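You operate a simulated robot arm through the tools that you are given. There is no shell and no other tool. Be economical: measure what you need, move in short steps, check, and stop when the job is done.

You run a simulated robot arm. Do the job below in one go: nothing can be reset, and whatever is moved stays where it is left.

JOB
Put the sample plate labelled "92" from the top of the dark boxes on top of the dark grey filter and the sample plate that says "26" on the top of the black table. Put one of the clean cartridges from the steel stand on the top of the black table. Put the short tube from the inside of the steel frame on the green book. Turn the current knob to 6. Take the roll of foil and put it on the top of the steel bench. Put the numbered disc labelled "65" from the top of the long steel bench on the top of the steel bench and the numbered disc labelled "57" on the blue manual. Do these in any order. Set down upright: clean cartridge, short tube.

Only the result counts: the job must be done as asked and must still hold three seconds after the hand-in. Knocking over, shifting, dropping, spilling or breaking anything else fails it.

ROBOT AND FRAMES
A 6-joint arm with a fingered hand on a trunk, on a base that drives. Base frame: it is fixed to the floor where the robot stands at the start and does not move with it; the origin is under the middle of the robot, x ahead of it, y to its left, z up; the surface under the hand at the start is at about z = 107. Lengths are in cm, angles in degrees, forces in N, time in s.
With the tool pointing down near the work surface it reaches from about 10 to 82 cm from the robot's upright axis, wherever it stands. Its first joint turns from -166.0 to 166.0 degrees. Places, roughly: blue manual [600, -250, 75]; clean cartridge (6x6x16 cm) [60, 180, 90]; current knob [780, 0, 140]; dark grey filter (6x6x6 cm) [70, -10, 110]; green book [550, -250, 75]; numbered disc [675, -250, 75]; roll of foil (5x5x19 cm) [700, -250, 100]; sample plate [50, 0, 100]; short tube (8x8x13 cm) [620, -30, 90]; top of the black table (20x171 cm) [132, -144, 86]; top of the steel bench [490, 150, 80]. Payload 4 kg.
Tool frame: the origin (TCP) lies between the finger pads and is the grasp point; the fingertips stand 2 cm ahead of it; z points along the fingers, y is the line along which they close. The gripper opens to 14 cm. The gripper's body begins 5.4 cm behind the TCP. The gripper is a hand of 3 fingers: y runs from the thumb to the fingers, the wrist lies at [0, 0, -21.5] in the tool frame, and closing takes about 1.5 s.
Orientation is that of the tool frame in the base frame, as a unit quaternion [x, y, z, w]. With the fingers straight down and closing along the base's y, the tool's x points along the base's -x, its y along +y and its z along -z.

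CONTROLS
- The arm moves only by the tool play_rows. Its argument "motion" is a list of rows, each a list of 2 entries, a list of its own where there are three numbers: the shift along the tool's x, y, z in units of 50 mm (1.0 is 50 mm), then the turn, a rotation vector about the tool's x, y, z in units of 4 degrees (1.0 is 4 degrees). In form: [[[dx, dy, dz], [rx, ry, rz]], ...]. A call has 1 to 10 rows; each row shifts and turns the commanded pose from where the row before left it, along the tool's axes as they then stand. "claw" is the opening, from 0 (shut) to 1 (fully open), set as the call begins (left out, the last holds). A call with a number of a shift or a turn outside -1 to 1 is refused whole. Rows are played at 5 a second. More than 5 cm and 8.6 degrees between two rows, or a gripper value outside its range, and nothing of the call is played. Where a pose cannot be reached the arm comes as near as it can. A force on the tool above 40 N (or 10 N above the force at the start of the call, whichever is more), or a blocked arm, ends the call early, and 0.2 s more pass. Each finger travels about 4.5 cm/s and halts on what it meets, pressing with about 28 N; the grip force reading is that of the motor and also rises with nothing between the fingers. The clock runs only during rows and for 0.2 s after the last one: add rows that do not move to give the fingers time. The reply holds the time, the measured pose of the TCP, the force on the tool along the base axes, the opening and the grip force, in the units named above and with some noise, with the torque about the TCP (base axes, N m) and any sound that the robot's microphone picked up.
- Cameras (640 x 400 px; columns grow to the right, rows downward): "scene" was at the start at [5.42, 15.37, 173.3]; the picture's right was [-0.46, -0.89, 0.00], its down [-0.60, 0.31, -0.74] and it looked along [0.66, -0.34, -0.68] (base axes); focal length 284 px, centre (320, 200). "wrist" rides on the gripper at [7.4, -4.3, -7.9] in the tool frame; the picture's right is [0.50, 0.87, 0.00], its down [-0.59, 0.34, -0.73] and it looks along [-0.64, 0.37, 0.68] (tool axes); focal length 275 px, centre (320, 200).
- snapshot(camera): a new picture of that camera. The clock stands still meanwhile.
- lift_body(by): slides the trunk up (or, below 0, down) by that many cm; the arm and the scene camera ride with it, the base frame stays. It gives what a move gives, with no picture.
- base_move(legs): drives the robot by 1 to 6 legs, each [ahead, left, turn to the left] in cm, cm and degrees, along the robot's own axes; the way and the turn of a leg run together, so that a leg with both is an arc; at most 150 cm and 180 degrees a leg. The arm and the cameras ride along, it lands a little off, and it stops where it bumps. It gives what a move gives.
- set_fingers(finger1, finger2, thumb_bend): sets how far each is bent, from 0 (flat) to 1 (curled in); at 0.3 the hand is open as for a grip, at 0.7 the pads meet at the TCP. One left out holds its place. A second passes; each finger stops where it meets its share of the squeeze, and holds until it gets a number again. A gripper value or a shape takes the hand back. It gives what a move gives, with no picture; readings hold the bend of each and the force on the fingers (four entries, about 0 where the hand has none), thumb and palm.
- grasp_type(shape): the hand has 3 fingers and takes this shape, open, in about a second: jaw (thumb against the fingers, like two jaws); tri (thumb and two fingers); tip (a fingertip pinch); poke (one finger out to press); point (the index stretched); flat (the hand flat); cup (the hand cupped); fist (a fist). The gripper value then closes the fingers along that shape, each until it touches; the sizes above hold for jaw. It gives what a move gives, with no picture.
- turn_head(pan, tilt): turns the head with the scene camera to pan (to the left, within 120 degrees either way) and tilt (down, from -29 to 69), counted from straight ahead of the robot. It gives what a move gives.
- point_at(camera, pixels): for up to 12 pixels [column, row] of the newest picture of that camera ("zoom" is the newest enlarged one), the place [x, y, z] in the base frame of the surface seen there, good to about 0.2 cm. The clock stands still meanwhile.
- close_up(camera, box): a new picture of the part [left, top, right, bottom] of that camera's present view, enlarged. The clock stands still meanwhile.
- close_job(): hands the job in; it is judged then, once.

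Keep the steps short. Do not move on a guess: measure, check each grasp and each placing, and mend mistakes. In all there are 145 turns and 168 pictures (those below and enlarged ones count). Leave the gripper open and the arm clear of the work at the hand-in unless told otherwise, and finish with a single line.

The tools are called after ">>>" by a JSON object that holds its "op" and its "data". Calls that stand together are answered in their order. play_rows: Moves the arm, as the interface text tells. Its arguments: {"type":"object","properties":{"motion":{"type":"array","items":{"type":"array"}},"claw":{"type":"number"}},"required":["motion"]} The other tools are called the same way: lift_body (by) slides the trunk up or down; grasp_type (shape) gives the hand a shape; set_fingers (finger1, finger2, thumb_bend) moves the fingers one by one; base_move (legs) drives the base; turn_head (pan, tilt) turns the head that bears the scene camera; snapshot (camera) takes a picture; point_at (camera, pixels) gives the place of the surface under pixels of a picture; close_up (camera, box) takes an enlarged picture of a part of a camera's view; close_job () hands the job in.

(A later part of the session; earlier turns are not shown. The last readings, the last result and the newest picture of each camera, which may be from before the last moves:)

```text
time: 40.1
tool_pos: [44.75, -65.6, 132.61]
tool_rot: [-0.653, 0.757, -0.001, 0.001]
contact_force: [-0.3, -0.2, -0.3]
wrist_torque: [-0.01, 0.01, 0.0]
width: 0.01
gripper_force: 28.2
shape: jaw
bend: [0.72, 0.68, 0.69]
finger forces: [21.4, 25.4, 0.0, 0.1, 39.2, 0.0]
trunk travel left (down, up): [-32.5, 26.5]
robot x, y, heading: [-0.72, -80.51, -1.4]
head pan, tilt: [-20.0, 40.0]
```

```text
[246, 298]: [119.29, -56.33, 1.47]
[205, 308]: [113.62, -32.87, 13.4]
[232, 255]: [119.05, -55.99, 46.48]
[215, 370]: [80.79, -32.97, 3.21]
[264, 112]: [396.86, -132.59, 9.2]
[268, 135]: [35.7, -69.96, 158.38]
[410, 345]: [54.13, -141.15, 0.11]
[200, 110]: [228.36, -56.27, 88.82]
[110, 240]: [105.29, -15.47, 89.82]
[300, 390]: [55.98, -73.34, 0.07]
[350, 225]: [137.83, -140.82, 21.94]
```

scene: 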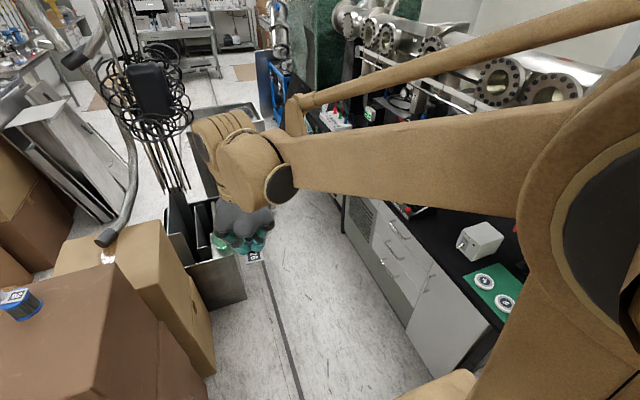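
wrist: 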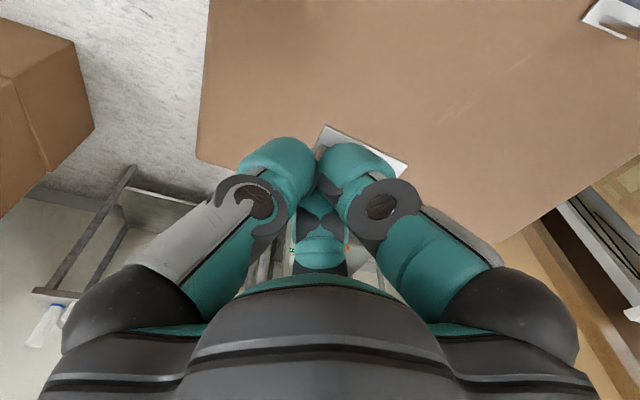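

Steel box corner is at (119,-56); I drive ahead to x≈85 and a bit right, then turn to face the table.

>>> {"op": "base_move", "data": {"legs": [[86, -2, 0], [0, 0, -88]]}}

>>> {"op": "turn_head", "data": {"pan": 10, "tilt": 40}}

>>> {"op": "snapshot", "data": {"camera": "scene"}}

>>> {"op": "snapshot", "data": {"camera": "wrist"}}

```text
time: 48.5
tool_pos: [100.48, -130.74, 132.57]
tool_rot: [0.075, 0.997, 0.0, 0.0]
contact_force: [1.4, 0.3, -0.8]
wrist_torque: [0.0, -0.01, 0.0]
width: 0.0
gripper_force: 28.2
shape: jaw
bend: [0.72, 0.72, 0.69]
finger forces: [21.0, 24.8, 0.1, 0.0, 37.6, 0.0]
trunk travel left (down, up): [-32.5, 26.5]
robot x, y, heading: [85.6, -85.02, -91.3]
head pan, tilt: [-20.0, 40.0]
```

```text
time: 49.5
tool_pos: [100.41, -130.7, 132.61]
tool_rot: [0.076, 0.997, -0.001, 0.0]
contact_force: [-0.6, 0.5, -1.4]
wrist_torque: [0.02, 0.01, 0.02]
width: 0.0
gripper_force: 27.7
shape: jaw
bend: [0.72, 0.72, 0.69]
finger forces: [21.0, 24.9, 0.0, 0.0, 37.6, 0.1]
trunk travel left (down, up): [-32.5, 26.5]
robot x, y, heading: [85.43, -84.96, -91.3]
head pan, tilt: [10.0, 40.0]
```

```text
135 pictures are left
```

scene: 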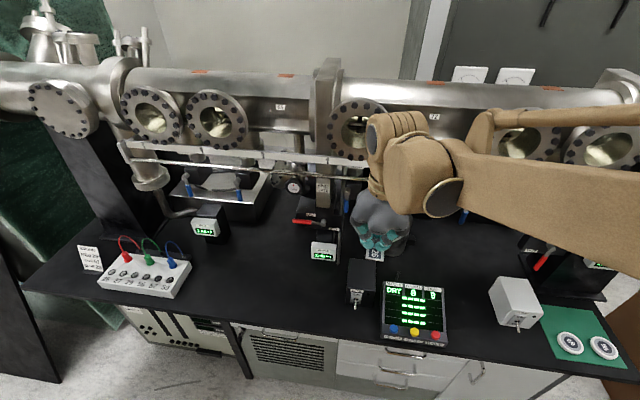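

```text
134 pictures are left
```

wrist: 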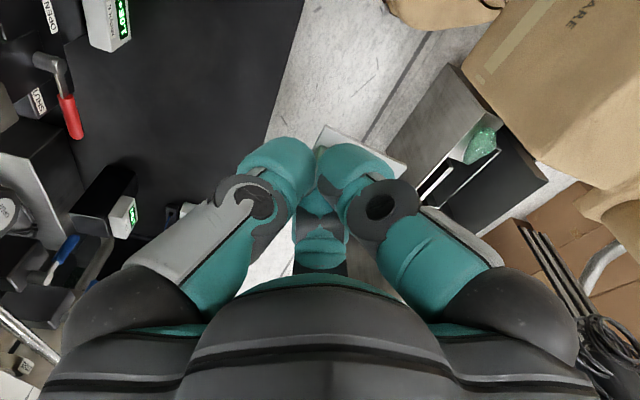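

Facing the table. Measuring free area around (260,285), gauges, rail.

>>> {"op": "point_at", "data": {"camera": "scene", "pixels": [[260, 310], [260, 280], [250, 255], [205, 275], [325, 290], [300, 270], [208, 228], [322, 250], [362, 275], [250, 157], [310, 222], [230, 300]]}}

>>> {"op": "close_up", "data": {"camera": "scene", "box": [100, 160, 420, 360]}}

```text
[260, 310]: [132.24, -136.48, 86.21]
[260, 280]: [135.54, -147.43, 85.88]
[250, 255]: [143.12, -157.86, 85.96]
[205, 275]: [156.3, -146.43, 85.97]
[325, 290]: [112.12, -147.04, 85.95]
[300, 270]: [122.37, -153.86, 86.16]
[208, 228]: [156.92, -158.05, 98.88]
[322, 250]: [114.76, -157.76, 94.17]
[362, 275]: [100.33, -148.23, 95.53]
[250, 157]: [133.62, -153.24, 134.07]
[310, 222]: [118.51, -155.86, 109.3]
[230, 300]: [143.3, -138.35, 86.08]
```

```text
2.00 times, centred on (260, 260) of scene
```

zoom: 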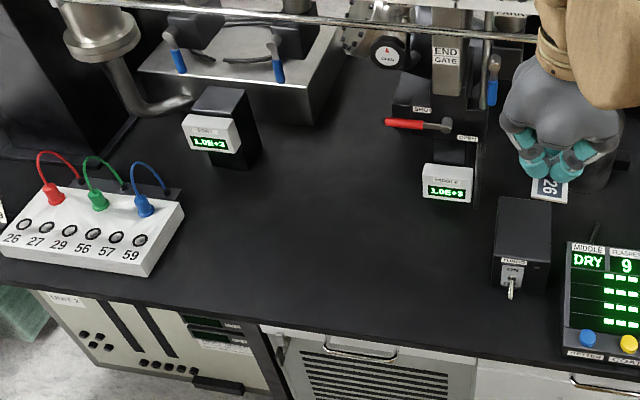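

Area x 115–150, y -134…-150 is free; rail at y≈-153. Move above (123.8,-142.1), then lower the trunk 20 cm.

>>> {"op": "play_rows", "data": {"motion": [[[-0.827, -0.26, 0], [0, 0, 0]], [[-0.827, -0.26, 0], [0, 0, 0]], [[-0.827, -0.26, 0], [0, 0, 0]], [[-0.827, -0.26, 0], [0, 0, 0]], [[-0.827, -0.26, 0], [0, 0, 0]], [[-0.827, -0.26, 0], [0, 0, 0]], [[0, 0, 0], [0, 0, 0]]]}}

>>> {"op": "lift_body", "data": {"by": -20}}

>>> {"op": "snapshot", "data": {"camera": "scene"}}

```text
time: 51.1
tool_pos: [123.93, -141.89, 132.82]
tool_rot: [0.077, 0.997, -0.001, 0.0]
contact_force: [-0.4, 0.9, 0.0]
wrist_torque: [-0.01, -0.01, -0.02]
width: 0.0
gripper_force: 28.1
shape: jaw
bend: [0.72, 0.72, 0.69]
finger forces: [21.2, 24.6, 0.0, 0.0, 37.0, 0.0]
trunk travel left (down, up): [-32.5, 26.5]
robot x, y, heading: [85.24, -85.08, -91.3]
head pan, tilt: [10.0, 40.0]
```

```text
time: 53.2
tool_pos: [123.95, -141.93, 112.71]
tool_rot: [0.076, 0.997, 0.0, 0.001]
contact_force: [0.8, -0.1, 1.0]
wrist_torque: [0.02, -0.03, 0.01]
width: 0.01
gripper_force: 27.9
shape: jaw
bend: [0.72, 0.72, 0.69]
finger forces: [21.1, 24.6, 0.0, 0.1, 37.0, 0.0]
trunk travel left (down, up): [-12.5, 46.5]
robot x, y, heading: [85.29, -85.01, -91.3]
head pan, tilt: [10.0, 40.0]
```

```text
132 pictures are left
```

scene: 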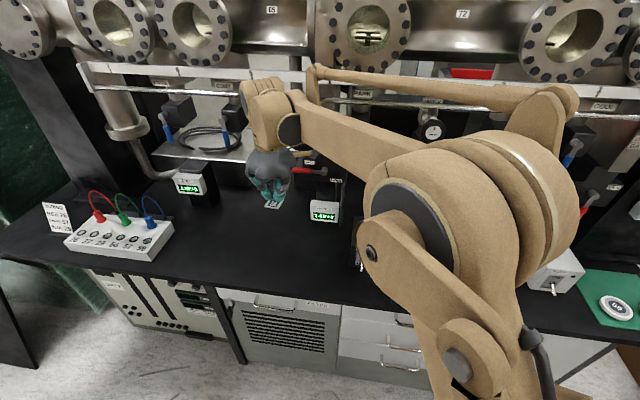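

Lower 22.5 cm toward the table.

>>> {"op": "play_rows", "data": {"motion": [[[0, 0, 0.9], [0, 0, 0]], [[0, 0, 0.9], [0, 0, 0]], [[0, 0, 0.9], [0, 0, 0]], [[0, 0, 0.9], [0, 0, 0]], [[0, 0, 0.85], [0, 0, 0]], [[0, 0, 0], [0, 0, 0]], [[0, 0, 0], [0, 0, 0]]]}}

>>> {"op": "snapshot", "data": {"camera": "wrist"}}

>>> {"op": "close_up", "data": {"camera": "scene", "box": [200, 170, 328, 250]}}

```text
time: 54.8
tool_pos: [123.93, -142.1, 90.32]
tool_rot: [0.076, 0.997, 0.0, 0.0]
contact_force: [0.6, 0.0, -0.8]
wrist_torque: [0.05, 0.04, 0.02]
width: 0.0
gripper_force: 28.0
shape: jaw
bend: [0.72, 0.72, 0.69]
finger forces: [21.5, 24.7, 0.0, 0.1, 36.8, 0.1]
trunk travel left (down, up): [-12.5, 46.5]
robot x, y, heading: [85.46, -85.2, -91.4]
head pan, tilt: [10.0, 40.0]
```

```text
131 pictures are left
```

wrist: 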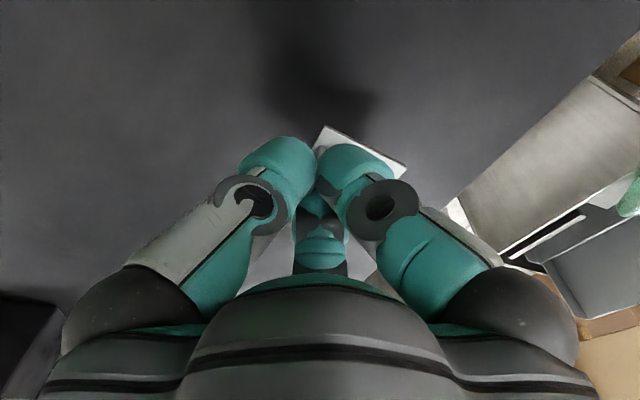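

```text
5.00 times, centred on (264, 210) of scene
```

zoom: 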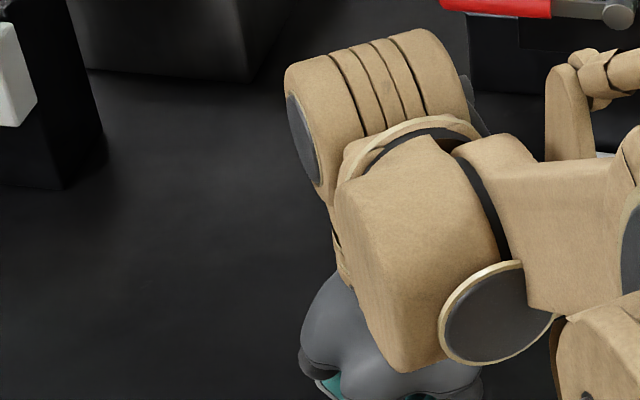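

Creep down to contact (about 1.3 cm), watching force.

>>> {"op": "play_rows", "data": {"motion": [[[0, 0, 0.12], [0, 0, 0]], [[0, 0, 0.1], [0, 0, 0]], [[0, 0, 0], [0, 0, 0]]]}}

>>> {"op": "play_rows", "data": {"motion": [[[0, 0, 0.03], [0, 0, 0]], [[0, 0, 0], [0, 0, 0]]]}}

>>> {"op": "play_rows", "data": {"motion": [[[0, 0, 0.03], [0, 0, 0]], [[0, 0, 0], [0, 0, 0]]]}}

```text
time: 55.6
tool_pos: [124.06, -142.06, 89.28]
tool_rot: [0.077, 0.997, 0.0, 0.0]
contact_force: [-0.3, 0.4, 0.0]
wrist_torque: [0.01, 0.02, 0.02]
width: 0.0
gripper_force: 27.8
shape: jaw
bend: [0.72, 0.72, 0.69]
finger forces: [21.5, 24.8, 0.1, 0.0, 36.7, 0.0]
trunk travel left (down, up): [-12.5, 46.5]
robot x, y, heading: [85.37, -85.29, -91.3]
head pan, tilt: [10.0, 40.0]
```

```text
time: 56.2
tool_pos: [123.88, -142.05, 89.05]
tool_rot: [0.076, 0.997, 0.0, 0.0]
contact_force: [0.9, -0.2, -0.4]
wrist_torque: [0.0, 0.01, 0.02]
width: 0.01
gripper_force: 27.5
shape: jaw
bend: [0.72, 0.72, 0.69]
finger forces: [21.5, 24.8, 0.0, 0.0, 36.8, 0.0]
trunk travel left (down, up): [-12.5, 46.5]
robot x, y, heading: [85.54, -85.21, -91.5]
head pan, tilt: [10.0, 40.0]
```

```text
time: 56.8
tool_pos: [124.05, -142.09, 88.91]
tool_rot: [0.076, 0.997, 0.0, 0.0]
contact_force: [0.0, 0.1, 0.5]
wrist_torque: [0.0, 0.0, 0.01]
width: 0.0
gripper_force: 27.8
shape: jaw
bend: [0.72, 0.72, 0.69]
finger forces: [21.6, 24.8, 0.0, 0.0, 36.9, 0.0]
trunk travel left (down, up): [-12.5, 46.5]
robot x, y, heading: [85.65, -85.08, -91.3]
head pan, tilt: [10.0, 40.0]
```

>>> {"op": "play_rows", "data": {"motion": [[[0, 0, 0.03], [0, 0, 0]], [[0, 0, 0], [0, 0, 0]]]}}

>>> {"op": "play_rows", "data": {"motion": [[[0, 0, 0.03], [0, 0, 0]], [[0, 0, 0], [0, 0, 0]]]}}

```text
time: 57.4
tool_pos: [123.94, -141.94, 88.85]
tool_rot: [0.077, 0.997, 0.0, 0.0]
contact_force: [0.3, 0.0, 0.2]
wrist_torque: [-0.05, -0.02, -0.02]
width: 0.02
gripper_force: 28.5
shape: jaw
bend: [0.72, 0.72, 0.69]
finger forces: [21.7, 24.8, 0.0, 0.0, 36.9, 0.1]
trunk travel left (down, up): [-12.5, 46.5]
robot x, y, heading: [85.71, -84.78, -91.3]
head pan, tilt: [10.0, 40.0]
```

```text
time: 58.0
tool_pos: [123.92, -141.88, 88.76]
tool_rot: [0.076, 0.997, -0.001, 0.0]
contact_force: [1.4, -2.3, 8.1]
wrist_torque: [-0.09, 0.01, -0.02]
width: 0.0
gripper_force: 28.1
shape: jaw
bend: [0.72, 0.72, 0.69]
finger forces: [22.5, 25.5, 0.0, 0.0, 39.1, 0.0]
trunk travel left (down, up): [-12.5, 46.5]
robot x, y, heading: [85.4, -85.01, -91.3]
head pan, tilt: [10.0, 40.0]
```

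Contact (8 N). Release and rise 20 cm.

>>> {"op": "play_rows", "data": {"motion": [[[0, 0, 0], [0, 0, 0]], [[0, 0, 0], [0, 0, 0]], [[0, 0, 0], [0, 0, 0]], [[0, 0, 0], [0, 0, 0]], [[0, 0, 0], [0, 0, 0]], [[0, 0, -0.4], [0, 0, 0]], [[0, 0, -0.9], [0, 0, 0]], [[0, 0, -0.9], [0, 0, 0]], [[0, 0, -0.9], [0, 0, 0]], [[0, 0, -0.9], [0, 0, 0]]], "claw": 0.5}}

>>> {"op": "snapshot", "data": {"camera": "wrist"}}

>>> {"op": "snapshot", "data": {"camera": "scene"}}

```text
time: 60.2
tool_pos: [124.03, -141.48, 108.83]
tool_rot: [0.076, 0.997, -0.001, 0.0]
contact_force: [0.0, -0.4, 0.0]
wrist_torque: [0.02, -0.02, 0.04]
width: 6.95
gripper_force: 0.0
shape: jaw
bend: [0.34, 0.34, 0.33]
finger forces: [0.0, 0.0, 0.0, 0.0, 0.1, 0.0]
trunk travel left (down, up): [-12.5, 46.5]
robot x, y, heading: [85.2, -85.35, -91.3]
head pan, tilt: [10.0, 40.0]
```

```text
129 pictures are left
```

wrist: 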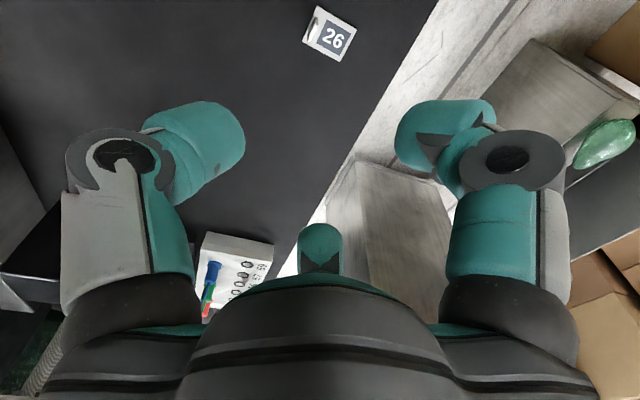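

```text
128 pictures are left
```

scene: 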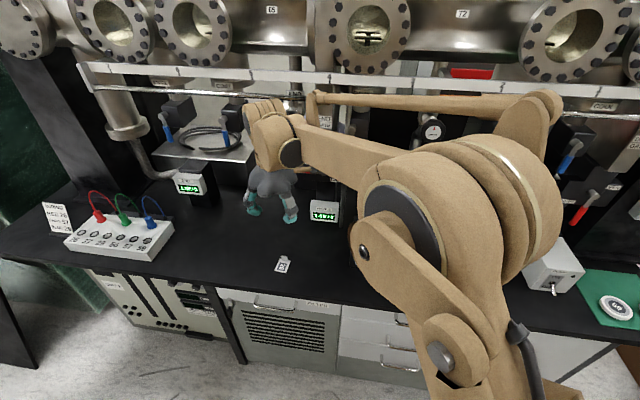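

Plate 26 lies flat on the black table. Next the cartridge at (60,180): raise the trunk, pull in the arm, and drive back.

>>> {"op": "lift_body", "data": {"by": 20}}

>>> {"op": "play_rows", "data": {"motion": [[[0.875, 0.243, 0], [0, 0, 0]], [[0.875, 0.243, 0], [0, 0, 0]], [[0.875, 0.243, 0], [0, 0, 0]], [[0.875, 0.243, 0], [0, 0, 0]], [[0.875, 0.243, 0], [0, 0, 0]], [[0.875, 0.243, 0], [0, 0, 0]], [[0.875, 0.243, 0], [0, 0, 0]], [[0, 0, 0], [0, 0, 0]]]}}

>>> {"op": "base_move", "data": {"legs": [[0, -86, 0], [0, 0, 91]]}}

>>> {"op": "turn_head", "data": {"pan": 75, "tilt": 35}}

>>> {"op": "snapshot", "data": {"camera": "scene"}}

```text
time: 62.4
tool_pos: [123.94, -141.66, 128.77]
tool_rot: [0.076, 0.997, 0.0, 0.0]
contact_force: [0.6, -0.2, 0.8]
wrist_torque: [0.0, 0.03, 0.0]
width: 6.97
gripper_force: 0.0
shape: jaw
bend: [0.34, 0.34, 0.33]
finger forces: [0.0, 0.1, 0.0, 0.0, 0.0, 0.0]
trunk travel left (down, up): [-32.5, 26.5]
robot x, y, heading: [85.58, -85.34, -91.1]
head pan, tilt: [10.0, 40.0]
```

```text
time: 64.2
tool_pos: [95.0, -128.46, 128.53]
tool_rot: [0.075, 0.997, 0.0, 0.0]
contact_force: [-0.4, -1.0, -0.4]
wrist_torque: [-0.02, -0.01, -0.04]
width: 6.96
gripper_force: 0.0
shape: jaw
bend: [0.34, 0.34, 0.33]
finger forces: [0.1, 0.1, 0.0, 0.0, 0.0, 0.0]
trunk travel left (down, up): [-32.5, 26.5]
robot x, y, heading: [85.51, -85.49, -91.3]
head pan, tilt: [10.0, 40.0]
```

```text
time: 72.7
tool_pos: [41.05, -72.19, 128.43]
tool_rot: [-0.655, 0.756, 0.0, 0.0]
contact_force: [-0.2, -0.3, -0.2]
wrist_torque: [-0.01, 0.0, 0.02]
width: 6.97
gripper_force: 0.0
shape: jaw
bend: [0.34, 0.34, 0.33]
finger forces: [0.0, 0.0, 0.1, 0.0, 0.0, 0.1]
trunk travel left (down, up): [-32.5, 26.5]
robot x, y, heading: [-2.19, -82.13, -1.0]
head pan, tilt: [10.0, 40.0]
```

```text
time: 74.1
tool_pos: [41.02, -72.17, 128.64]
tool_rot: [-0.655, 0.756, 0.0, 0.0]
contact_force: [-0.6, -0.2, -0.1]
wrist_torque: [0.0, 0.01, 0.01]
width: 6.98
gripper_force: 0.1
shape: jaw
bend: [0.34, 0.34, 0.33]
finger forces: [0.0, 0.0, 0.1, 0.0, 0.0, 0.0]
trunk travel left (down, up): [-32.5, 26.5]
robot x, y, heading: [-2.1, -82.2, -0.9]
head pan, tilt: [75.0, 35.0]
```

```text
127 pictures are left
```

scene: 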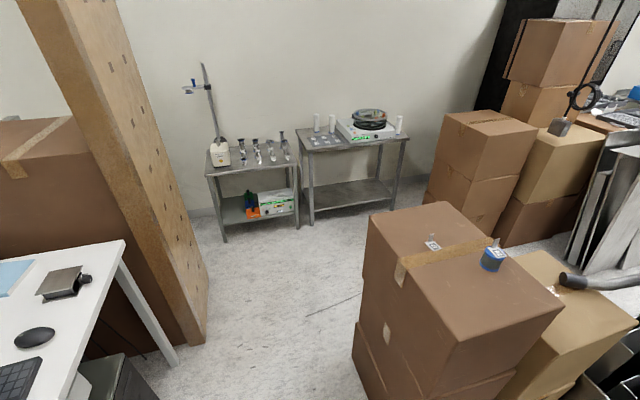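

>>> {"op": "point_at", "data": {"camera": "scene", "pixels": [[318, 125], [332, 125], [399, 127], [318, 142], [310, 212], [393, 210], [303, 135], [405, 135], [222, 240], [205, 340], [436, 190], [180, 362]]}}

>>> {"op": "close_up", "data": {"camera": "scene", "box": [200, 90, 424, 230]}}

```text
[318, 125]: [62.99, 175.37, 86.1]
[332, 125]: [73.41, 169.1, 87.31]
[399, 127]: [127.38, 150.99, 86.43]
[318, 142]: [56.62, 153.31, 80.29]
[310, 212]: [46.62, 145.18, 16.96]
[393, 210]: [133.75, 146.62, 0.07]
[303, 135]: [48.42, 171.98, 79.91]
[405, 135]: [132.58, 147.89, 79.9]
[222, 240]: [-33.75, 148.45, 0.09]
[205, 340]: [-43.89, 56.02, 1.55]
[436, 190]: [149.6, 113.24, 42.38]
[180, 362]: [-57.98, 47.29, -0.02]
```

```text
2.86 times, centred on (312, 160) of scene
```

zoom: 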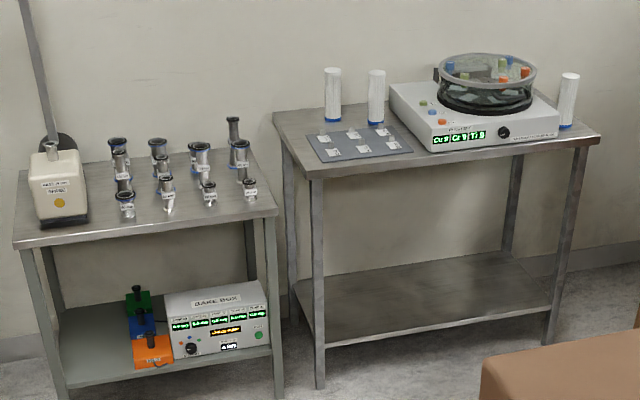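

Cartridges (white, blue ends) at about (63,177), (73,171), (127,153), stand top z≈80. Drive left, turn to face the stand, strafe.

>>> {"op": "base_move", "data": {"legs": [[2, 150, 0], [0, 25, 0], [0, 0, 91], [0, -62, 0]]}}

>>> {"op": "turn_head", "data": {"pan": -5, "tilt": 45}}

>>> {"op": "snapshot", "data": {"camera": "scene"}}

```text
refused: leg 1 is longer than a leg can be; nothing moved
```

```text
time: 75.6
tool_pos: [41.09, -71.97, 128.59]
tool_rot: [-0.655, 0.756, 0.0, 0.0]
contact_force: [-0.4, 0.3, 0.0]
wrist_torque: [-0.01, -0.02, 0.03]
width: 6.94
gripper_force: 0.1
shape: jaw
bend: [0.34, 0.34, 0.33]
finger forces: [0.0, 0.0, 0.0, 0.1, 0.0, 0.0]
trunk travel left (down, up): [-32.5, 26.5]
robot x, y, heading: [-2.01, -82.14, -0.9]
head pan, tilt: [-5.0, 45.0]
```

```text
125 pictures are left
```

scene: 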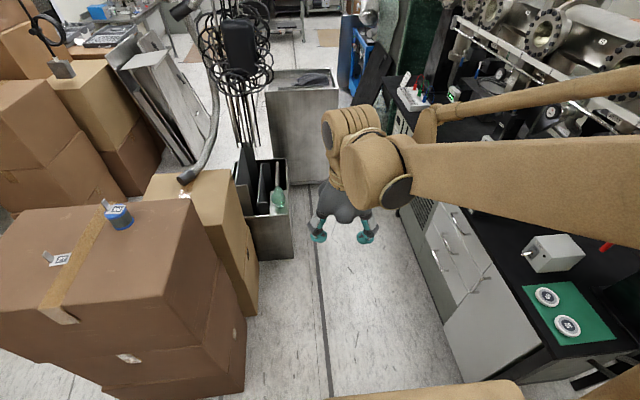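

Leg a hair too long; split it.

>>> {"op": "base_move", "data": {"legs": [[0, 100, 0], [0, 76, 0], [0, 0, 91], [0, -62, 0]]}}

>>> {"op": "snapshot", "data": {"camera": "scene"}}

```text
time: 91.5
tool_pos: [46.63, 137.34, 128.54]
tool_rot: [0.999, -0.044, 0.0, -0.001]
contact_force: [0.2, -0.1, -1.0]
wrist_torque: [0.01, 0.03, 0.03]
width: 6.96
gripper_force: 0.1
shape: jaw
bend: [0.34, 0.34, 0.33]
finger forces: [0.0, 0.0, 0.0, 0.0, 0.1, 0.1]
trunk travel left (down, up): [-32.5, 26.5]
robot x, y, heading: [58.87, 94.76, 92.4]
head pan, tilt: [-5.0, 45.0]
```

```text
124 pictures are left
```

scene: 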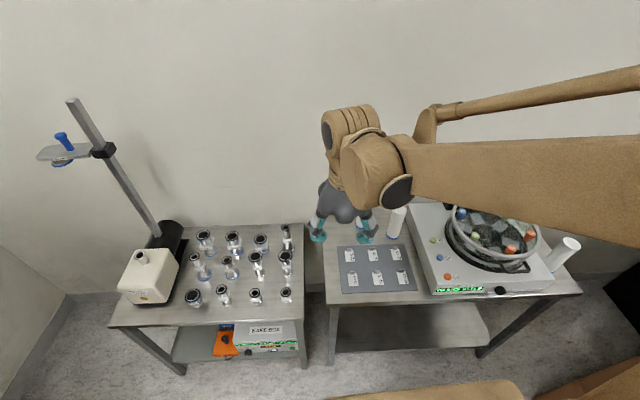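

>>> {"op": "close_up", "data": {"camera": "scene", "box": [290, 180, 610, 320]}}

>>> {"op": "snapshot", "data": {"camera": "wrist"}}

```text
2.00 times, centred on (450, 250) of scene
```

zoom: 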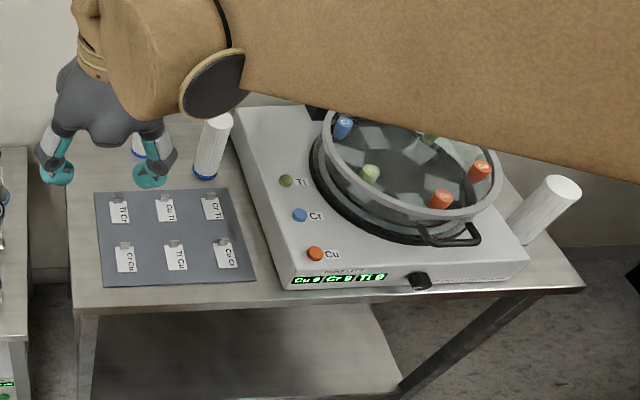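

```text
122 pictures are left
```

wrist: 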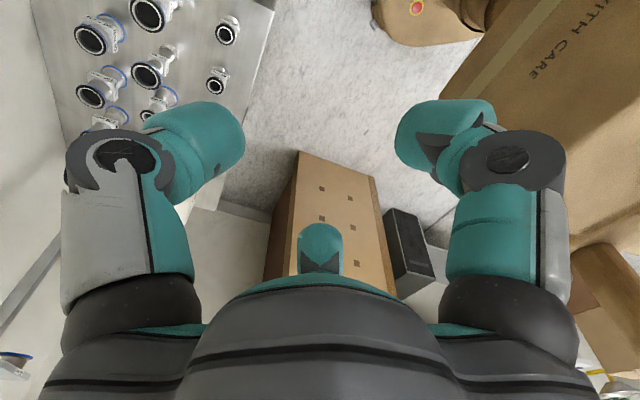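

I'll take the cartridge at zoom (215,145). Measuring it, the neighbour, the device edge and the wall.

>>> {"op": "point_at", "data": {"camera": "zoom", "pixels": [[218, 118], [206, 114], [228, 118], [205, 178], [216, 145], [140, 150], [235, 110], [250, 125], [20, 100], [560, 185], [330, 105], [135, 170]]}}

```text
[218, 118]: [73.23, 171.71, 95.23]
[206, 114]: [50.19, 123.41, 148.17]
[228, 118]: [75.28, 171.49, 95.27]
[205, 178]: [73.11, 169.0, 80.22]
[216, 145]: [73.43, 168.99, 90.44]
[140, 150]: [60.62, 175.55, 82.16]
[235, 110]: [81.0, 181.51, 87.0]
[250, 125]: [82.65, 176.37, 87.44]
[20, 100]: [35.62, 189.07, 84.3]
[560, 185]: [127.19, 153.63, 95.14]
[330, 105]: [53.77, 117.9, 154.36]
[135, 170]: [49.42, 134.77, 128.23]
```

Cartridge axis ≈ (73.6,171.8), top z 95.2. Drive 12 cm closer and bring the hand above it.

>>> {"op": "base_move", "data": {"legs": [[12, 0, 0]]}}

>>> {"op": "play_rows", "data": {"motion": [[[0.623, -0.62, 0], [0, 0, 0]], [[0.623, -0.62, 0], [0, 0, 0]], [[0.623, -0.62, 0], [0, 0, 0]], [[0.623, -0.62, 0], [0, 0, 0]], [[0.623, -0.62, 0], [0, 0, 0]], [[0.623, -0.62, 0], [0, 0, 0]], [[0.623, -0.62, 0], [0, 0, 0]], [[0.623, -0.62, 0], [0, 0, 0]], [[0, 0, 0], [0, 0, 0]]], "claw": 0.8}}

>>> {"op": "snapshot", "data": {"camera": "wrist"}}

>>> {"op": "snapshot", "data": {"camera": "scene"}}

```text
time: 92.7
tool_pos: [45.86, 149.53, 128.55]
tool_rot: [0.999, -0.042, 0.0, 0.0]
contact_force: [0.5, 0.6, 0.1]
wrist_torque: [-0.02, 0.01, 0.02]
width: 6.99
gripper_force: 0.0
shape: jaw
bend: [0.34, 0.34, 0.33]
finger forces: [0.0, 0.0, 0.0, 0.0, 0.0, 0.0]
trunk travel left (down, up): [-32.5, 26.5]
robot x, y, heading: [58.21, 106.62, 92.5]
head pan, tilt: [-5.0, 45.0]
```

```text
time: 94.7
tool_pos: [57.27, 172.07, 128.62]
tool_rot: [0.998, -0.057, 0.005, -0.001]
contact_force: [0.4, -0.4, -0.1]
wrist_torque: [0.03, 0.02, -0.01]
width: 11.19
gripper_force: 0.0
shape: jaw
bend: [0.24, 0.24, 0.23]
finger forces: [0.0, 0.0, 0.1, 0.1, 0.0, 0.1]
out of reach, approached as far as the arm can: row 4, 5, 6, 7, 8
trunk travel left (down, up): [-32.5, 26.5]
robot x, y, heading: [58.61, 106.98, 92.5]
head pan, tilt: [-5.0, 45.0]
```

```text
121 pictures are left
```

wrist: 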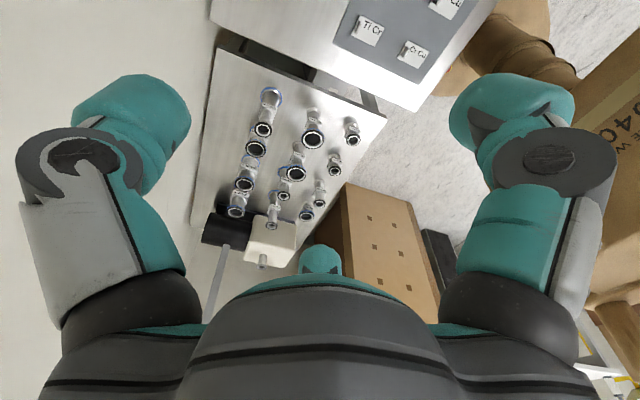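

```text
120 pictures are left
```

scene: 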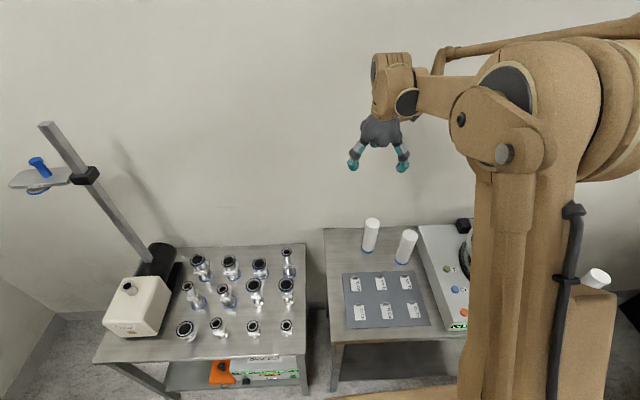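

A wrist limit was met; I turn the hand back by 80° (the cartridge is round, so any yaw suits).

>>> {"op": "play_rows", "data": {"motion": [[[0, 0, 0], [0, 0, 1]], [[0, 0, 0], [0, 0, 1]], [[0, 0, 0], [0, 0, 1]], [[0, 0, 0], [0, 0, 1]], [[0, 0, 0], [0, 0, 1]], [[0, 0, 0], [0, 0, 1]], [[0, 0, 0], [0, 0, 1]], [[0, 0, 0], [0, 0, 1]], [[0, 0, 0], [0, 0, 1]], [[0, 0, 0], [0, 0, 1]]]}}

>>> {"op": "play_rows", "data": {"motion": [[[0, 0, 0], [0, 0, 1]], [[0, 0, 0], [0, 0, 1]], [[0, 0, 0], [0, 0, 1]], [[0, 0, 0], [0, 0, 1]], [[0, 0, 0], [0, 0, 1]], [[0, 0, 0], [0, 0, 1]], [[0, 0, 0], [0, 0, 1]], [[0, 0, 0], [0, 0, 1]], [[0, 0, 0], [0, 0, 1]], [[0, 0, 0], [0, 0, 1]]]}}

>>> {"op": "snapshot", "data": {"camera": "wrist"}}

```text
time: 96.9
tool_pos: [57.24, 172.05, 128.56]
tool_rot: [0.924, -0.382, 0.0, 0.001]
contact_force: [-0.4, 0.9, -0.5]
wrist_torque: [-0.01, -0.02, -0.01]
width: 11.18
gripper_force: 0.1
shape: jaw
bend: [0.24, 0.24, 0.23]
finger forces: [0.0, 0.0, 0.1, 0.0, 0.0, 0.0]
trunk travel left (down, up): [-32.5, 26.5]
robot x, y, heading: [58.5, 106.4, 92.6]
head pan, tilt: [-5.0, 45.0]
```

```text
time: 99.1
tool_pos: [57.38, 171.9, 128.66]
tool_rot: [0.738, -0.675, 0.0, -0.001]
contact_force: [0.1, -0.1, -0.1]
wrist_torque: [0.01, 0.0, 0.0]
width: 11.19
gripper_force: 0.0
shape: jaw
bend: [0.24, 0.24, 0.23]
finger forces: [0.1, 0.1, 0.1, 0.0, 0.1, 0.1]
trunk travel left (down, up): [-32.5, 26.5]
robot x, y, heading: [58.03, 106.52, 92.2]
head pan, tilt: [-5.0, 45.0]
```

```text
119 pictures are left
```

wrist: 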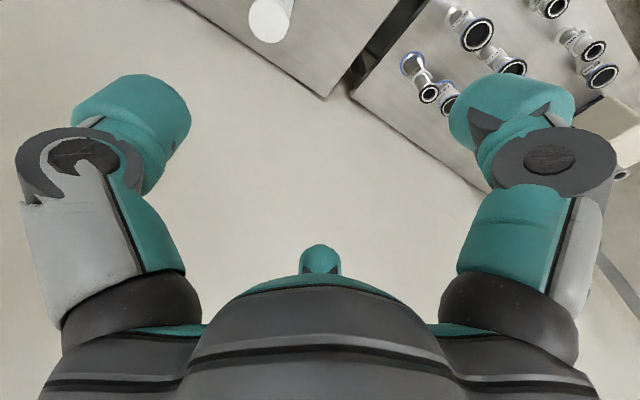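

>>> {"op": "play_rows", "data": {"motion": [[[0.07, -0.81, 0], [0, 0, 0]], [[0.07, -0.81, 0], [0, 0, 0]], [[0.07, -0.81, 0], [0, 0, 0]], [[0.07, -0.81, 0], [0, 0, 0]], [[0, 0, 0.6], [0, 0, 0]], [[0, 0, 0.6], [0, 0, 0]], [[0, 0, 0.6], [0, 0, 0]], [[0, 0, 0], [0, 0, 0]]]}}

>>> {"op": "snapshot", "data": {"camera": "wrist"}}

```text
time: 100.9
tool_pos: [73.69, 171.88, 119.62]
tool_rot: [0.738, -0.675, 0.0, -0.001]
contact_force: [-0.5, 0.2, 0.1]
wrist_torque: [0.0, 0.01, 0.01]
width: 11.18
gripper_force: 0.0
shape: jaw
bend: [0.24, 0.24, 0.23]
finger forces: [0.1, 0.1, 0.0, 0.0, 0.1, 0.1]
trunk travel left (down, up): [-32.5, 26.5]
robot x, y, heading: [58.17, 107.02, 92.7]
head pan, tilt: [-5.0, 45.0]
```

```text
118 pictures are left
```

wrist: 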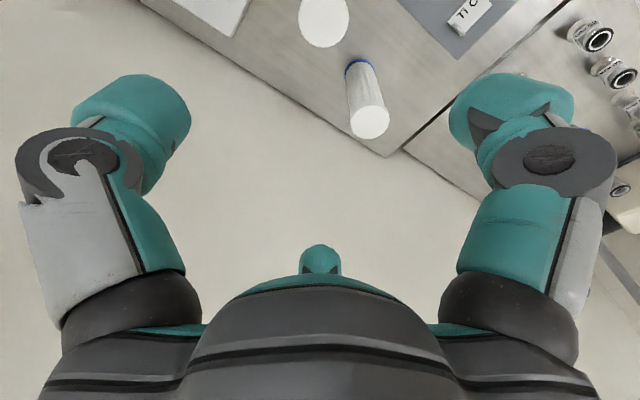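

>>> {"op": "point_at", "data": {"camera": "wrist", "pixels": [[301, 18], [347, 14], [324, 44], [324, 20], [305, 5], [343, 3], [370, 122], [352, 122], [387, 120], [370, 136]]}}

```text
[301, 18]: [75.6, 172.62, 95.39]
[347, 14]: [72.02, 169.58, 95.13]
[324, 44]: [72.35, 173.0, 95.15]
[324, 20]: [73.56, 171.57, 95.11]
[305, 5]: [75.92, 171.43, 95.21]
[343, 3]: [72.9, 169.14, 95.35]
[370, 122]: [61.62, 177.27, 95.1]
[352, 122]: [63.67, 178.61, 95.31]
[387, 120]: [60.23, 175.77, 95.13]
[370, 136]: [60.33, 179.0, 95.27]
```

Cartridge axis ≈ (73.85,171.15), radius ≈2.4. Shift, then lower 28 cm around it.

>>> {"op": "play_rows", "data": {"motion": [[[0.15, -0.02, 0], [0, 0, 0]], [[0, 0, 0.8], [0, 0, 0]], [[0, 0, 0.8], [0, 0, 0]], [[0, 0, 0.8], [0, 0, 0]], [[0, 0, 0.8], [0, 0, 0]], [[0, 0, 0.4], [0, 0, 0]], [[0, 0, 0], [0, 0, 0]], [[0, 0, 0], [0, 0, 0]]], "claw": 0.75}}

>>> {"op": "snapshot", "data": {"camera": "wrist"}}

```text
time: 102.7
tool_pos: [73.87, 171.74, 101.4]
tool_rot: [0.738, -0.674, -0.001, -0.001]
contact_force: [0.5, 0.0, 0.7]
wrist_torque: [0.01, 0.02, -0.01]
width: 10.56
gripper_force: 0.0
shape: jaw
bend: [0.25, 0.25, 0.23]
finger forces: [0.0, 0.0, 0.0, 0.0, 0.1, 0.1]
trunk travel left (down, up): [-32.5, 26.5]
robot x, y, heading: [58.86, 106.79, 92.9]
head pan, tilt: [-5.0, 45.0]
```

```text
117 pictures are left
```

wrist: 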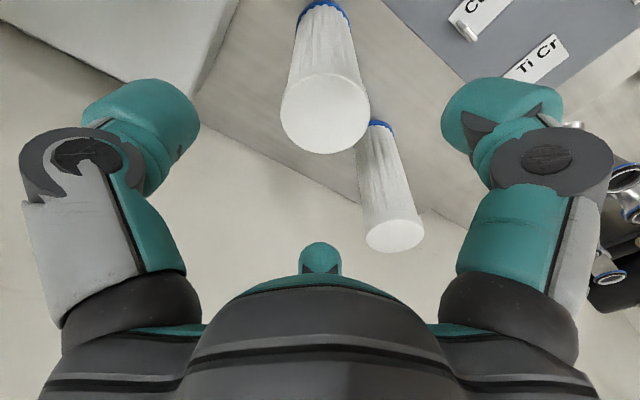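

>>> {"op": "point_at", "data": {"camera": "wrist", "pixels": [[283, 112], [366, 108], [324, 150], [325, 76], [325, 113], [296, 140], [354, 138]]}}

```text
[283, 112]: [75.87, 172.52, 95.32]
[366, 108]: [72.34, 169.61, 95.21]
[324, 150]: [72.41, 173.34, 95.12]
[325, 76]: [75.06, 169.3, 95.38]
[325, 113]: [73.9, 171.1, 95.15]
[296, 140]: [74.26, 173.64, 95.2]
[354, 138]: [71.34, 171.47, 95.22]
```

>>> {"op": "play_rows", "data": {"motion": [[[0.13, -0.03, 0], [0, 0, 0]], [[0, 0, 0.7], [0, 0, 0]], [[0, 0, 0.7], [0, 0, 0]], [[0, 0, 0.5], [0, 0, 0]], [[0, 0, 0], [0, 0, 0]], [[0, 0, 0], [0, 0, 0]]]}}

>>> {"op": "snapshot", "data": {"camera": "wrist"}}

```text
time: 104.1
tool_pos: [73.9, 170.67, 91.8]
tool_rot: [0.739, -0.674, 0.0, 0.0]
contact_force: [-0.4, -0.5, 0.0]
wrist_torque: [0.03, 0.03, 0.0]
width: 10.53
gripper_force: 0.1
shape: jaw
bend: [0.25, 0.25, 0.23]
finger forces: [0.0, 0.0, 0.1, 0.0, 0.0, 0.0]
trunk travel left (down, up): [-32.5, 26.5]
robot x, y, heading: [58.33, 106.86, 92.5]
head pan, tilt: [-5.0, 45.0]
```

```text
116 pictures are left
```

wrist: 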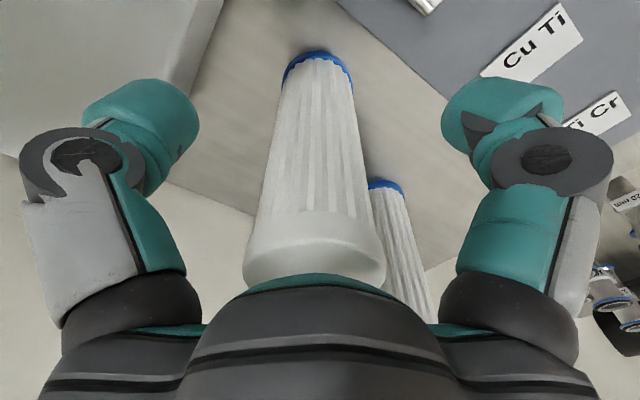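

The cartridge is between the fingers. Close.

>>> {"op": "play_rows", "data": {"motion": [[[0, 0, 0], [0, 0, 0]], [[0, 0, 0], [0, 0, 0]], [[0, 0, 0], [0, 0, 0]], [[0, 0, 0], [0, 0, 0]], [[0, 0, 0], [0, 0, 0]], [[0, 0, 0], [0, 0, 0]], [[0, 0, 0], [0, 0, 0]], [[0, 0, 0], [0, 0, 0]], [[0, 0, 0], [0, 0, 0]]], "claw": 0}}

>>> {"op": "play_rows", "data": {"motion": [[[0, 0, -0.2], [0, 0, 0]], [[0, 0, -0.6], [0, 0, 0]], [[0, 0, -0.8], [0, 0, 0]], [[0, 0, -0.8], [0, 0, 0]], [[0, 0, -0.8], [0, 0, 0]], [[0, 0, -0.8], [0, 0, 0]], [[0, 0, 0], [0, 0, 0]]]}}

>>> {"op": "snapshot", "data": {"camera": "wrist"}}

>>> {"op": "snapshot", "data": {"camera": "scene"}}

```text
time: 106.1
tool_pos: [73.86, 170.65, 91.78]
tool_rot: [0.739, -0.674, 0.0, 0.0]
contact_force: [0.4, -1.3, 0.6]
wrist_torque: [-0.01, 0.02, 0.02]
width: 4.56
gripper_force: 27.8
shape: jaw
bend: [0.44, 0.41, 0.41]
finger forces: [24.5, 24.5, 0.1, 0.0, 24.1, 0.0]
trunk travel left (down, up): [-32.5, 26.5]
robot x, y, heading: [58.44, 106.77, 92.3]
head pan, tilt: [-5.0, 45.0]
```

```text
time: 107.7
tool_pos: [73.8, 170.63, 112.22]
tool_rot: [0.738, -0.675, 0.001, 0.0]
contact_force: [-0.3, -0.2, -1.0]
wrist_torque: [-0.01, -0.03, 0.0]
width: 4.54
gripper_force: 28.7
shape: jaw
bend: [0.44, 0.41, 0.41]
finger forces: [24.5, 24.7, 0.1, 0.0, 24.2, 0.1]
trunk travel left (down, up): [-32.5, 26.5]
robot x, y, heading: [58.21, 106.77, 92.5]
head pan, tilt: [-5.0, 45.0]
```

```text
115 pictures are left
```

wrist: 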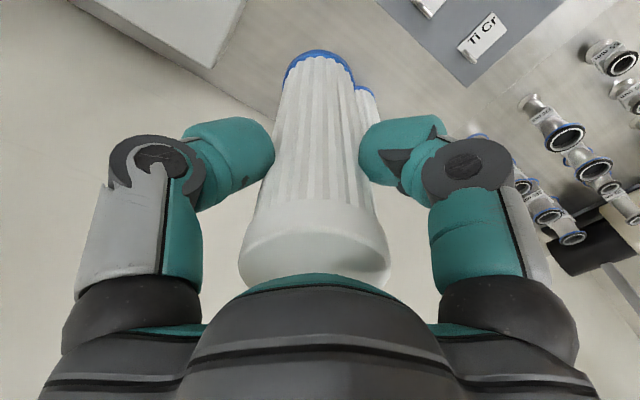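

```text
114 pictures are left
```

scene: 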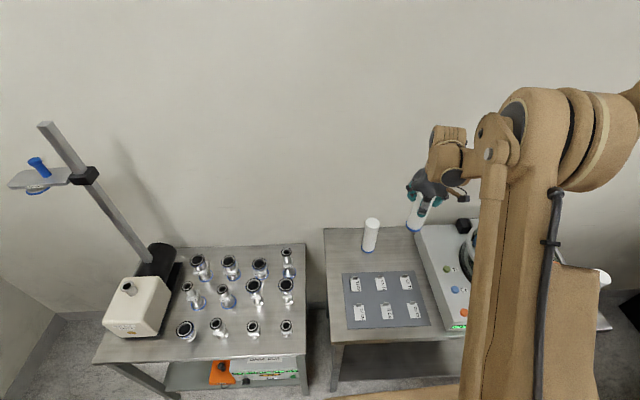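

Cartridge held firmly. Raise it to z≈132, pull in, and drive back the same way to the black table.

>>> {"op": "play_rows", "data": {"motion": [[[0, 0, -1], [0, 0, 0]], [[0, 0, -1], [0, 0, 0]], [[0, 0, -1], [0, 0, 0]], [[0, 0, -1], [0, 0, 0]], [[0.6, 0.58, 0], [0, 0, 0]], [[0.6, 0.58, 0], [0, 0, 0]], [[0.6, 0.58, 0], [0, 0, 0]], [[0.6, 0.58, 0], [0, 0, 0]], [[0.6, 0.58, 0], [0, 0, 0]], [[0.6, 0.58, 0], [0, 0, 0]]]}}

>>> {"op": "base_move", "data": {"legs": [[-9, 61, 0], [0, 0, -92.5], [0, -90, 0], [0, -91, 0], [86, 0, 0], [0, 0, -90]]}}

>>> {"op": "turn_head", "data": {"pan": 15, "tilt": 40}}

>>> {"op": "snapshot", "data": {"camera": "scene"}}

```text
time: 109.9
tool_pos: [58.29, 150.81, 132.31]
tool_rot: [0.739, -0.674, 0.001, -0.001]
contact_force: [-0.1, 0.2, -0.7]
wrist_torque: [-0.01, -0.05, 0.0]
width: 4.53
gripper_force: 28.4
shape: jaw
bend: [0.44, 0.41, 0.41]
finger forces: [24.4, 24.7, 0.0, 0.0, 24.1, 0.1]
trunk travel left (down, up): [-32.5, 26.5]
robot x, y, heading: [58.5, 106.7, 92.8]
head pan, tilt: [-5.0, 45.0]
```

```text
time: 134.2
tool_pos: [77.76, -130.76, 132.35]
tool_rot: [0.699, 0.715, 0.0, 0.0]
contact_force: [-0.3, 0.7, -1.9]
wrist_torque: [0.0, -0.03, -0.02]
width: 4.51
gripper_force: 27.6
shape: jaw
bend: [0.45, 0.41, 0.41]
finger forces: [23.7, 24.8, 0.1, 0.0, 24.0, 0.0]
trunk travel left (down, up): [-32.5, 26.5]
robot x, y, heading: [80.82, -86.35, -91.6]
head pan, tilt: [-5.0, 45.0]
```

```text
time: 135.0
tool_pos: [77.82, -130.83, 132.2]
tool_rot: [0.699, 0.715, 0.0, 0.0]
contact_force: [-0.3, 0.1, -1.1]
wrist_torque: [0.05, 0.01, 0.03]
width: 4.52
gripper_force: 28.0
shape: jaw
bend: [0.45, 0.41, 0.41]
finger forces: [23.8, 24.7, 0.0, 0.0, 24.0, 0.1]
trunk travel left (down, up): [-32.5, 26.5]
robot x, y, heading: [80.88, -86.52, -91.4]
head pan, tilt: [15.0, 40.0]
```

```text
113 pictures are left
```

scene: 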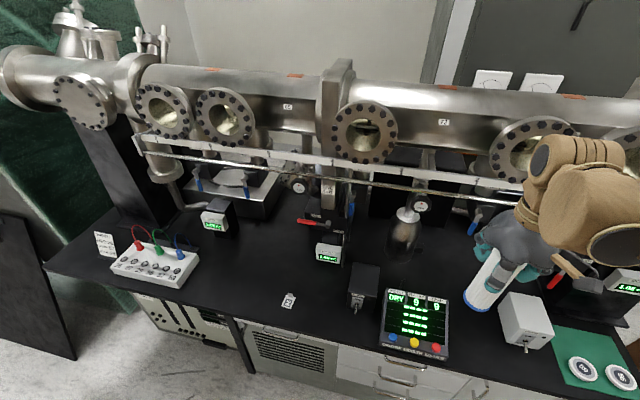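

At the table. Target for the cartridge: (114,-141.5), a free spot beside plate 26. Move over, lower trunk 20.

>>> {"op": "play_rows", "data": {"motion": [[[-0.29, 0.9, 0], [0, 0, 0]], [[-0.29, 0.9, 0], [0, 0, 0]], [[-0.29, 0.9, 0], [0, 0, 0]], [[-0.29, 0.9, 0], [0, 0, 0]], [[-0.29, 0.9, 0], [0, 0, 0]], [[-0.29, 0.9, 0], [0, 0, 0]], [[-0.29, 0.9, 0], [0, 0, 0]], [[-0.29, 0.9, 0], [0, 0, 0]], [[0, 0, 0], [0, 0, 0]]]}}

>>> {"op": "lift_body", "data": {"by": -20}}

>>> {"op": "snapshot", "data": {"camera": "scene"}}

```text
time: 137.0
tool_pos: [114.06, -141.99, 132.7]
tool_rot: [0.699, 0.715, 0.0, 0.0]
contact_force: [0.0, 0.5, -1.4]
wrist_torque: [-0.05, 0.03, 0.02]
width: 4.5
gripper_force: 27.7
shape: jaw
bend: [0.45, 0.41, 0.41]
finger forces: [23.5, 25.0, 0.1, 0.0, 24.2, 0.0]
trunk travel left (down, up): [-32.5, 26.5]
robot x, y, heading: [80.64, -86.84, -91.3]
head pan, tilt: [15.0, 40.0]
```

```text
time: 139.2
tool_pos: [114.09, -141.95, 112.6]
tool_rot: [0.699, 0.715, 0.0, 0.0]
contact_force: [0.1, 0.2, -1.3]
wrist_torque: [0.02, -0.01, 0.02]
width: 4.5
gripper_force: 28.2
shape: jaw
bend: [0.45, 0.41, 0.41]
finger forces: [23.5, 25.0, 0.0, 0.0, 24.2, 0.0]
trunk travel left (down, up): [-12.5, 46.5]
robot x, y, heading: [80.77, -86.58, -91.5]
head pan, tilt: [15.0, 40.0]
```

```text
112 pictures are left
```

scene: 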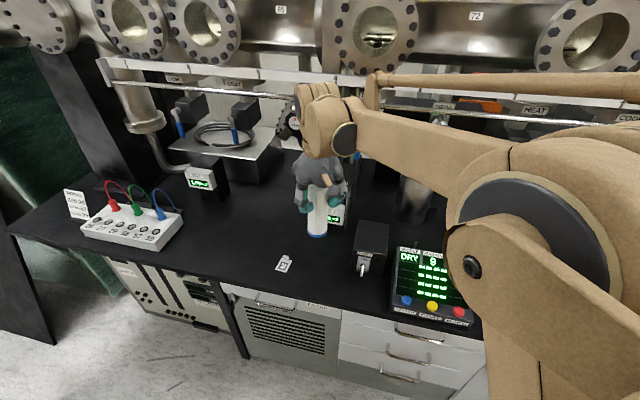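

>>> {"op": "play_rows", "data": {"motion": [[[0, 0, 0.8], [0, 0, 0]], [[0, 0, 0.8], [0, 0, 0]], [[0, 0, 0.8], [0, 0, 0]], [[0, 0, 0.4], [0, 0, 0]], [[0, 0, 0], [0, 0, 0]]]}}

>>> {"op": "close_up", "data": {"camera": "scene", "box": [250, 170, 410, 310]}}

```text
time: 140.3
tool_pos: [114.22, -141.81, 98.61]
tool_rot: [0.699, 0.715, 0.0, -0.001]
contact_force: [-0.3, 0.1, -0.8]
wrist_torque: [0.01, 0.0, 0.0]
width: 4.51
gripper_force: 27.8
shape: jaw
bend: [0.45, 0.41, 0.41]
finger forces: [23.6, 25.2, 0.0, 0.1, 24.1, 0.1]
trunk travel left (down, up): [-12.5, 46.5]
robot x, y, heading: [81.0, -86.72, -91.7]
head pan, tilt: [15.0, 40.0]
```

```text
2.86 times, centred on (330, 240) of scene
```

zoom: 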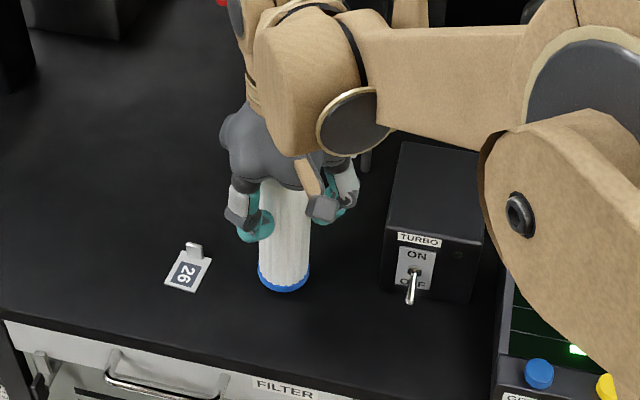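

Clear all around. Creep down to contact.

>>> {"op": "play_rows", "data": {"motion": [[[0, 0, 0.1], [0, 0, 0]], [[0, 0, 0.05], [0, 0, 0]], [[0, 0, 0], [0, 0, 0]]]}}

>>> {"op": "play_rows", "data": {"motion": [[[0, 0, 0.03], [0, 0, 0]], [[0, 0, 0], [0, 0, 0]]]}}

>>> {"op": "play_rows", "data": {"motion": [[[0, 0, 0.03], [0, 0, 0]], [[0, 0, 0], [0, 0, 0]]]}}

```text
time: 141.2
tool_pos: [114.15, -141.96, 97.79]
tool_rot: [0.699, 0.715, 0.0, 0.001]
contact_force: [-0.6, -0.1, -1.1]
wrist_torque: [0.04, 0.01, 0.01]
width: 4.52
gripper_force: 28.2
shape: jaw
bend: [0.45, 0.41, 0.41]
finger forces: [23.5, 25.1, 0.0, 0.0, 24.1, 0.1]
trunk travel left (down, up): [-12.5, 46.5]
robot x, y, heading: [80.62, -86.57, -91.4]
head pan, tilt: [15.0, 40.0]
```

```text
time: 141.8
tool_pos: [114.23, -141.86, 97.77]
tool_rot: [0.699, 0.715, -0.001, 0.001]
contact_force: [0.7, -1.2, 6.4]
wrist_torque: [-0.08, 0.07, 0.04]
width: 4.52
gripper_force: 28.0
shape: jaw
bend: [0.45, 0.41, 0.41]
finger forces: [24.2, 26.2, 0.0, 0.0, 25.4, 0.1]
trunk travel left (down, up): [-12.5, 46.5]
robot x, y, heading: [81.14, -86.36, -91.4]
head pan, tilt: [15.0, 40.0]
```

```text
time: 142.3
tool_pos: [114.1, -141.91, 97.5]
tool_rot: [0.699, 0.715, -0.001, 0.001]
contact_force: [3.8, -3.8, 24.1]
wrist_torque: [-0.17, 0.02, 0.05]
width: 4.6
gripper_force: 28.0
shape: jaw
bend: [0.45, 0.41, 0.41]
finger forces: [28.2, 31.6, 0.1, 0.1, 29.2, 0.0]
trunk travel left (down, up): [-12.5, 46.5]
robot x, y, heading: [80.7, -86.29, -91.4]
head pan, tilt: [15.0, 40.0]
```

Firm contact (24 N); ease up 1.5 mm, then open and rise.

>>> {"op": "play_rows", "data": {"motion": [[[0, 0, -0.03], [0, 0, 0]], [[0, 0, 0], [0, 0, 0]]]}}

>>> {"op": "play_rows", "data": {"motion": [[[0, 0, 0], [0, 0, 0]], [[0, 0, 0], [0, 0, 0]], [[0, 0, 0], [0, 0, 0]], [[0, 0, 0], [0, 0, 0]], [[0, 0, 0], [0, 0, 0]], [[0, 0, -0.6], [0, 0, 0]], [[0, 0, -0.9], [0, 0, 0]], [[0, 0, -0.9], [0, 0, 0]], [[0, 0, -0.9], [0, 0, 0]], [[0, 0, -0.9], [0, 0, 0]]], "claw": 0.75}}

>>> {"op": "snapshot", "data": {"camera": "scene"}}

```text
time: 142.9
tool_pos: [114.24, -141.89, 97.58]
tool_rot: [0.699, 0.715, 0.0, 0.001]
contact_force: [1.4, -2.4, 10.7]
wrist_torque: [-0.04, 0.08, 0.05]
width: 4.6
gripper_force: 28.3
shape: jaw
bend: [0.45, 0.41, 0.41]
finger forces: [28.2, 29.9, 0.0, 0.1, 29.3, 0.0]
trunk travel left (down, up): [-12.5, 46.5]
robot x, y, heading: [81.03, -86.64, -91.1]
head pan, tilt: [15.0, 40.0]
```

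```text
time: 145.2
tool_pos: [114.03, -142.07, 119.05]
tool_rot: [0.699, 0.715, -0.001, -0.001]
contact_force: [0.0, -0.1, 0.3]
wrist_torque: [0.02, 0.0, 0.02]
width: 10.47
gripper_force: 0.1
shape: jaw
bend: [0.25, 0.25, 0.24]
finger forces: [0.0, 0.0, 0.1, 0.0, 0.0, 0.0]
trunk travel left (down, up): [-12.5, 46.5]
robot x, y, heading: [80.57, -86.66, -91.3]
head pan, tilt: [15.0, 40.0]
```

```text
110 pictures are left
```

scene: 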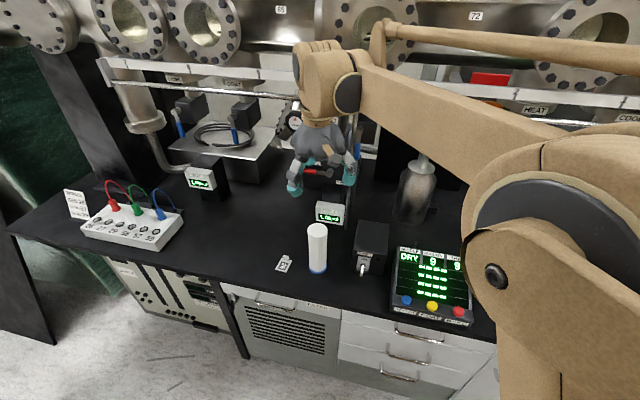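

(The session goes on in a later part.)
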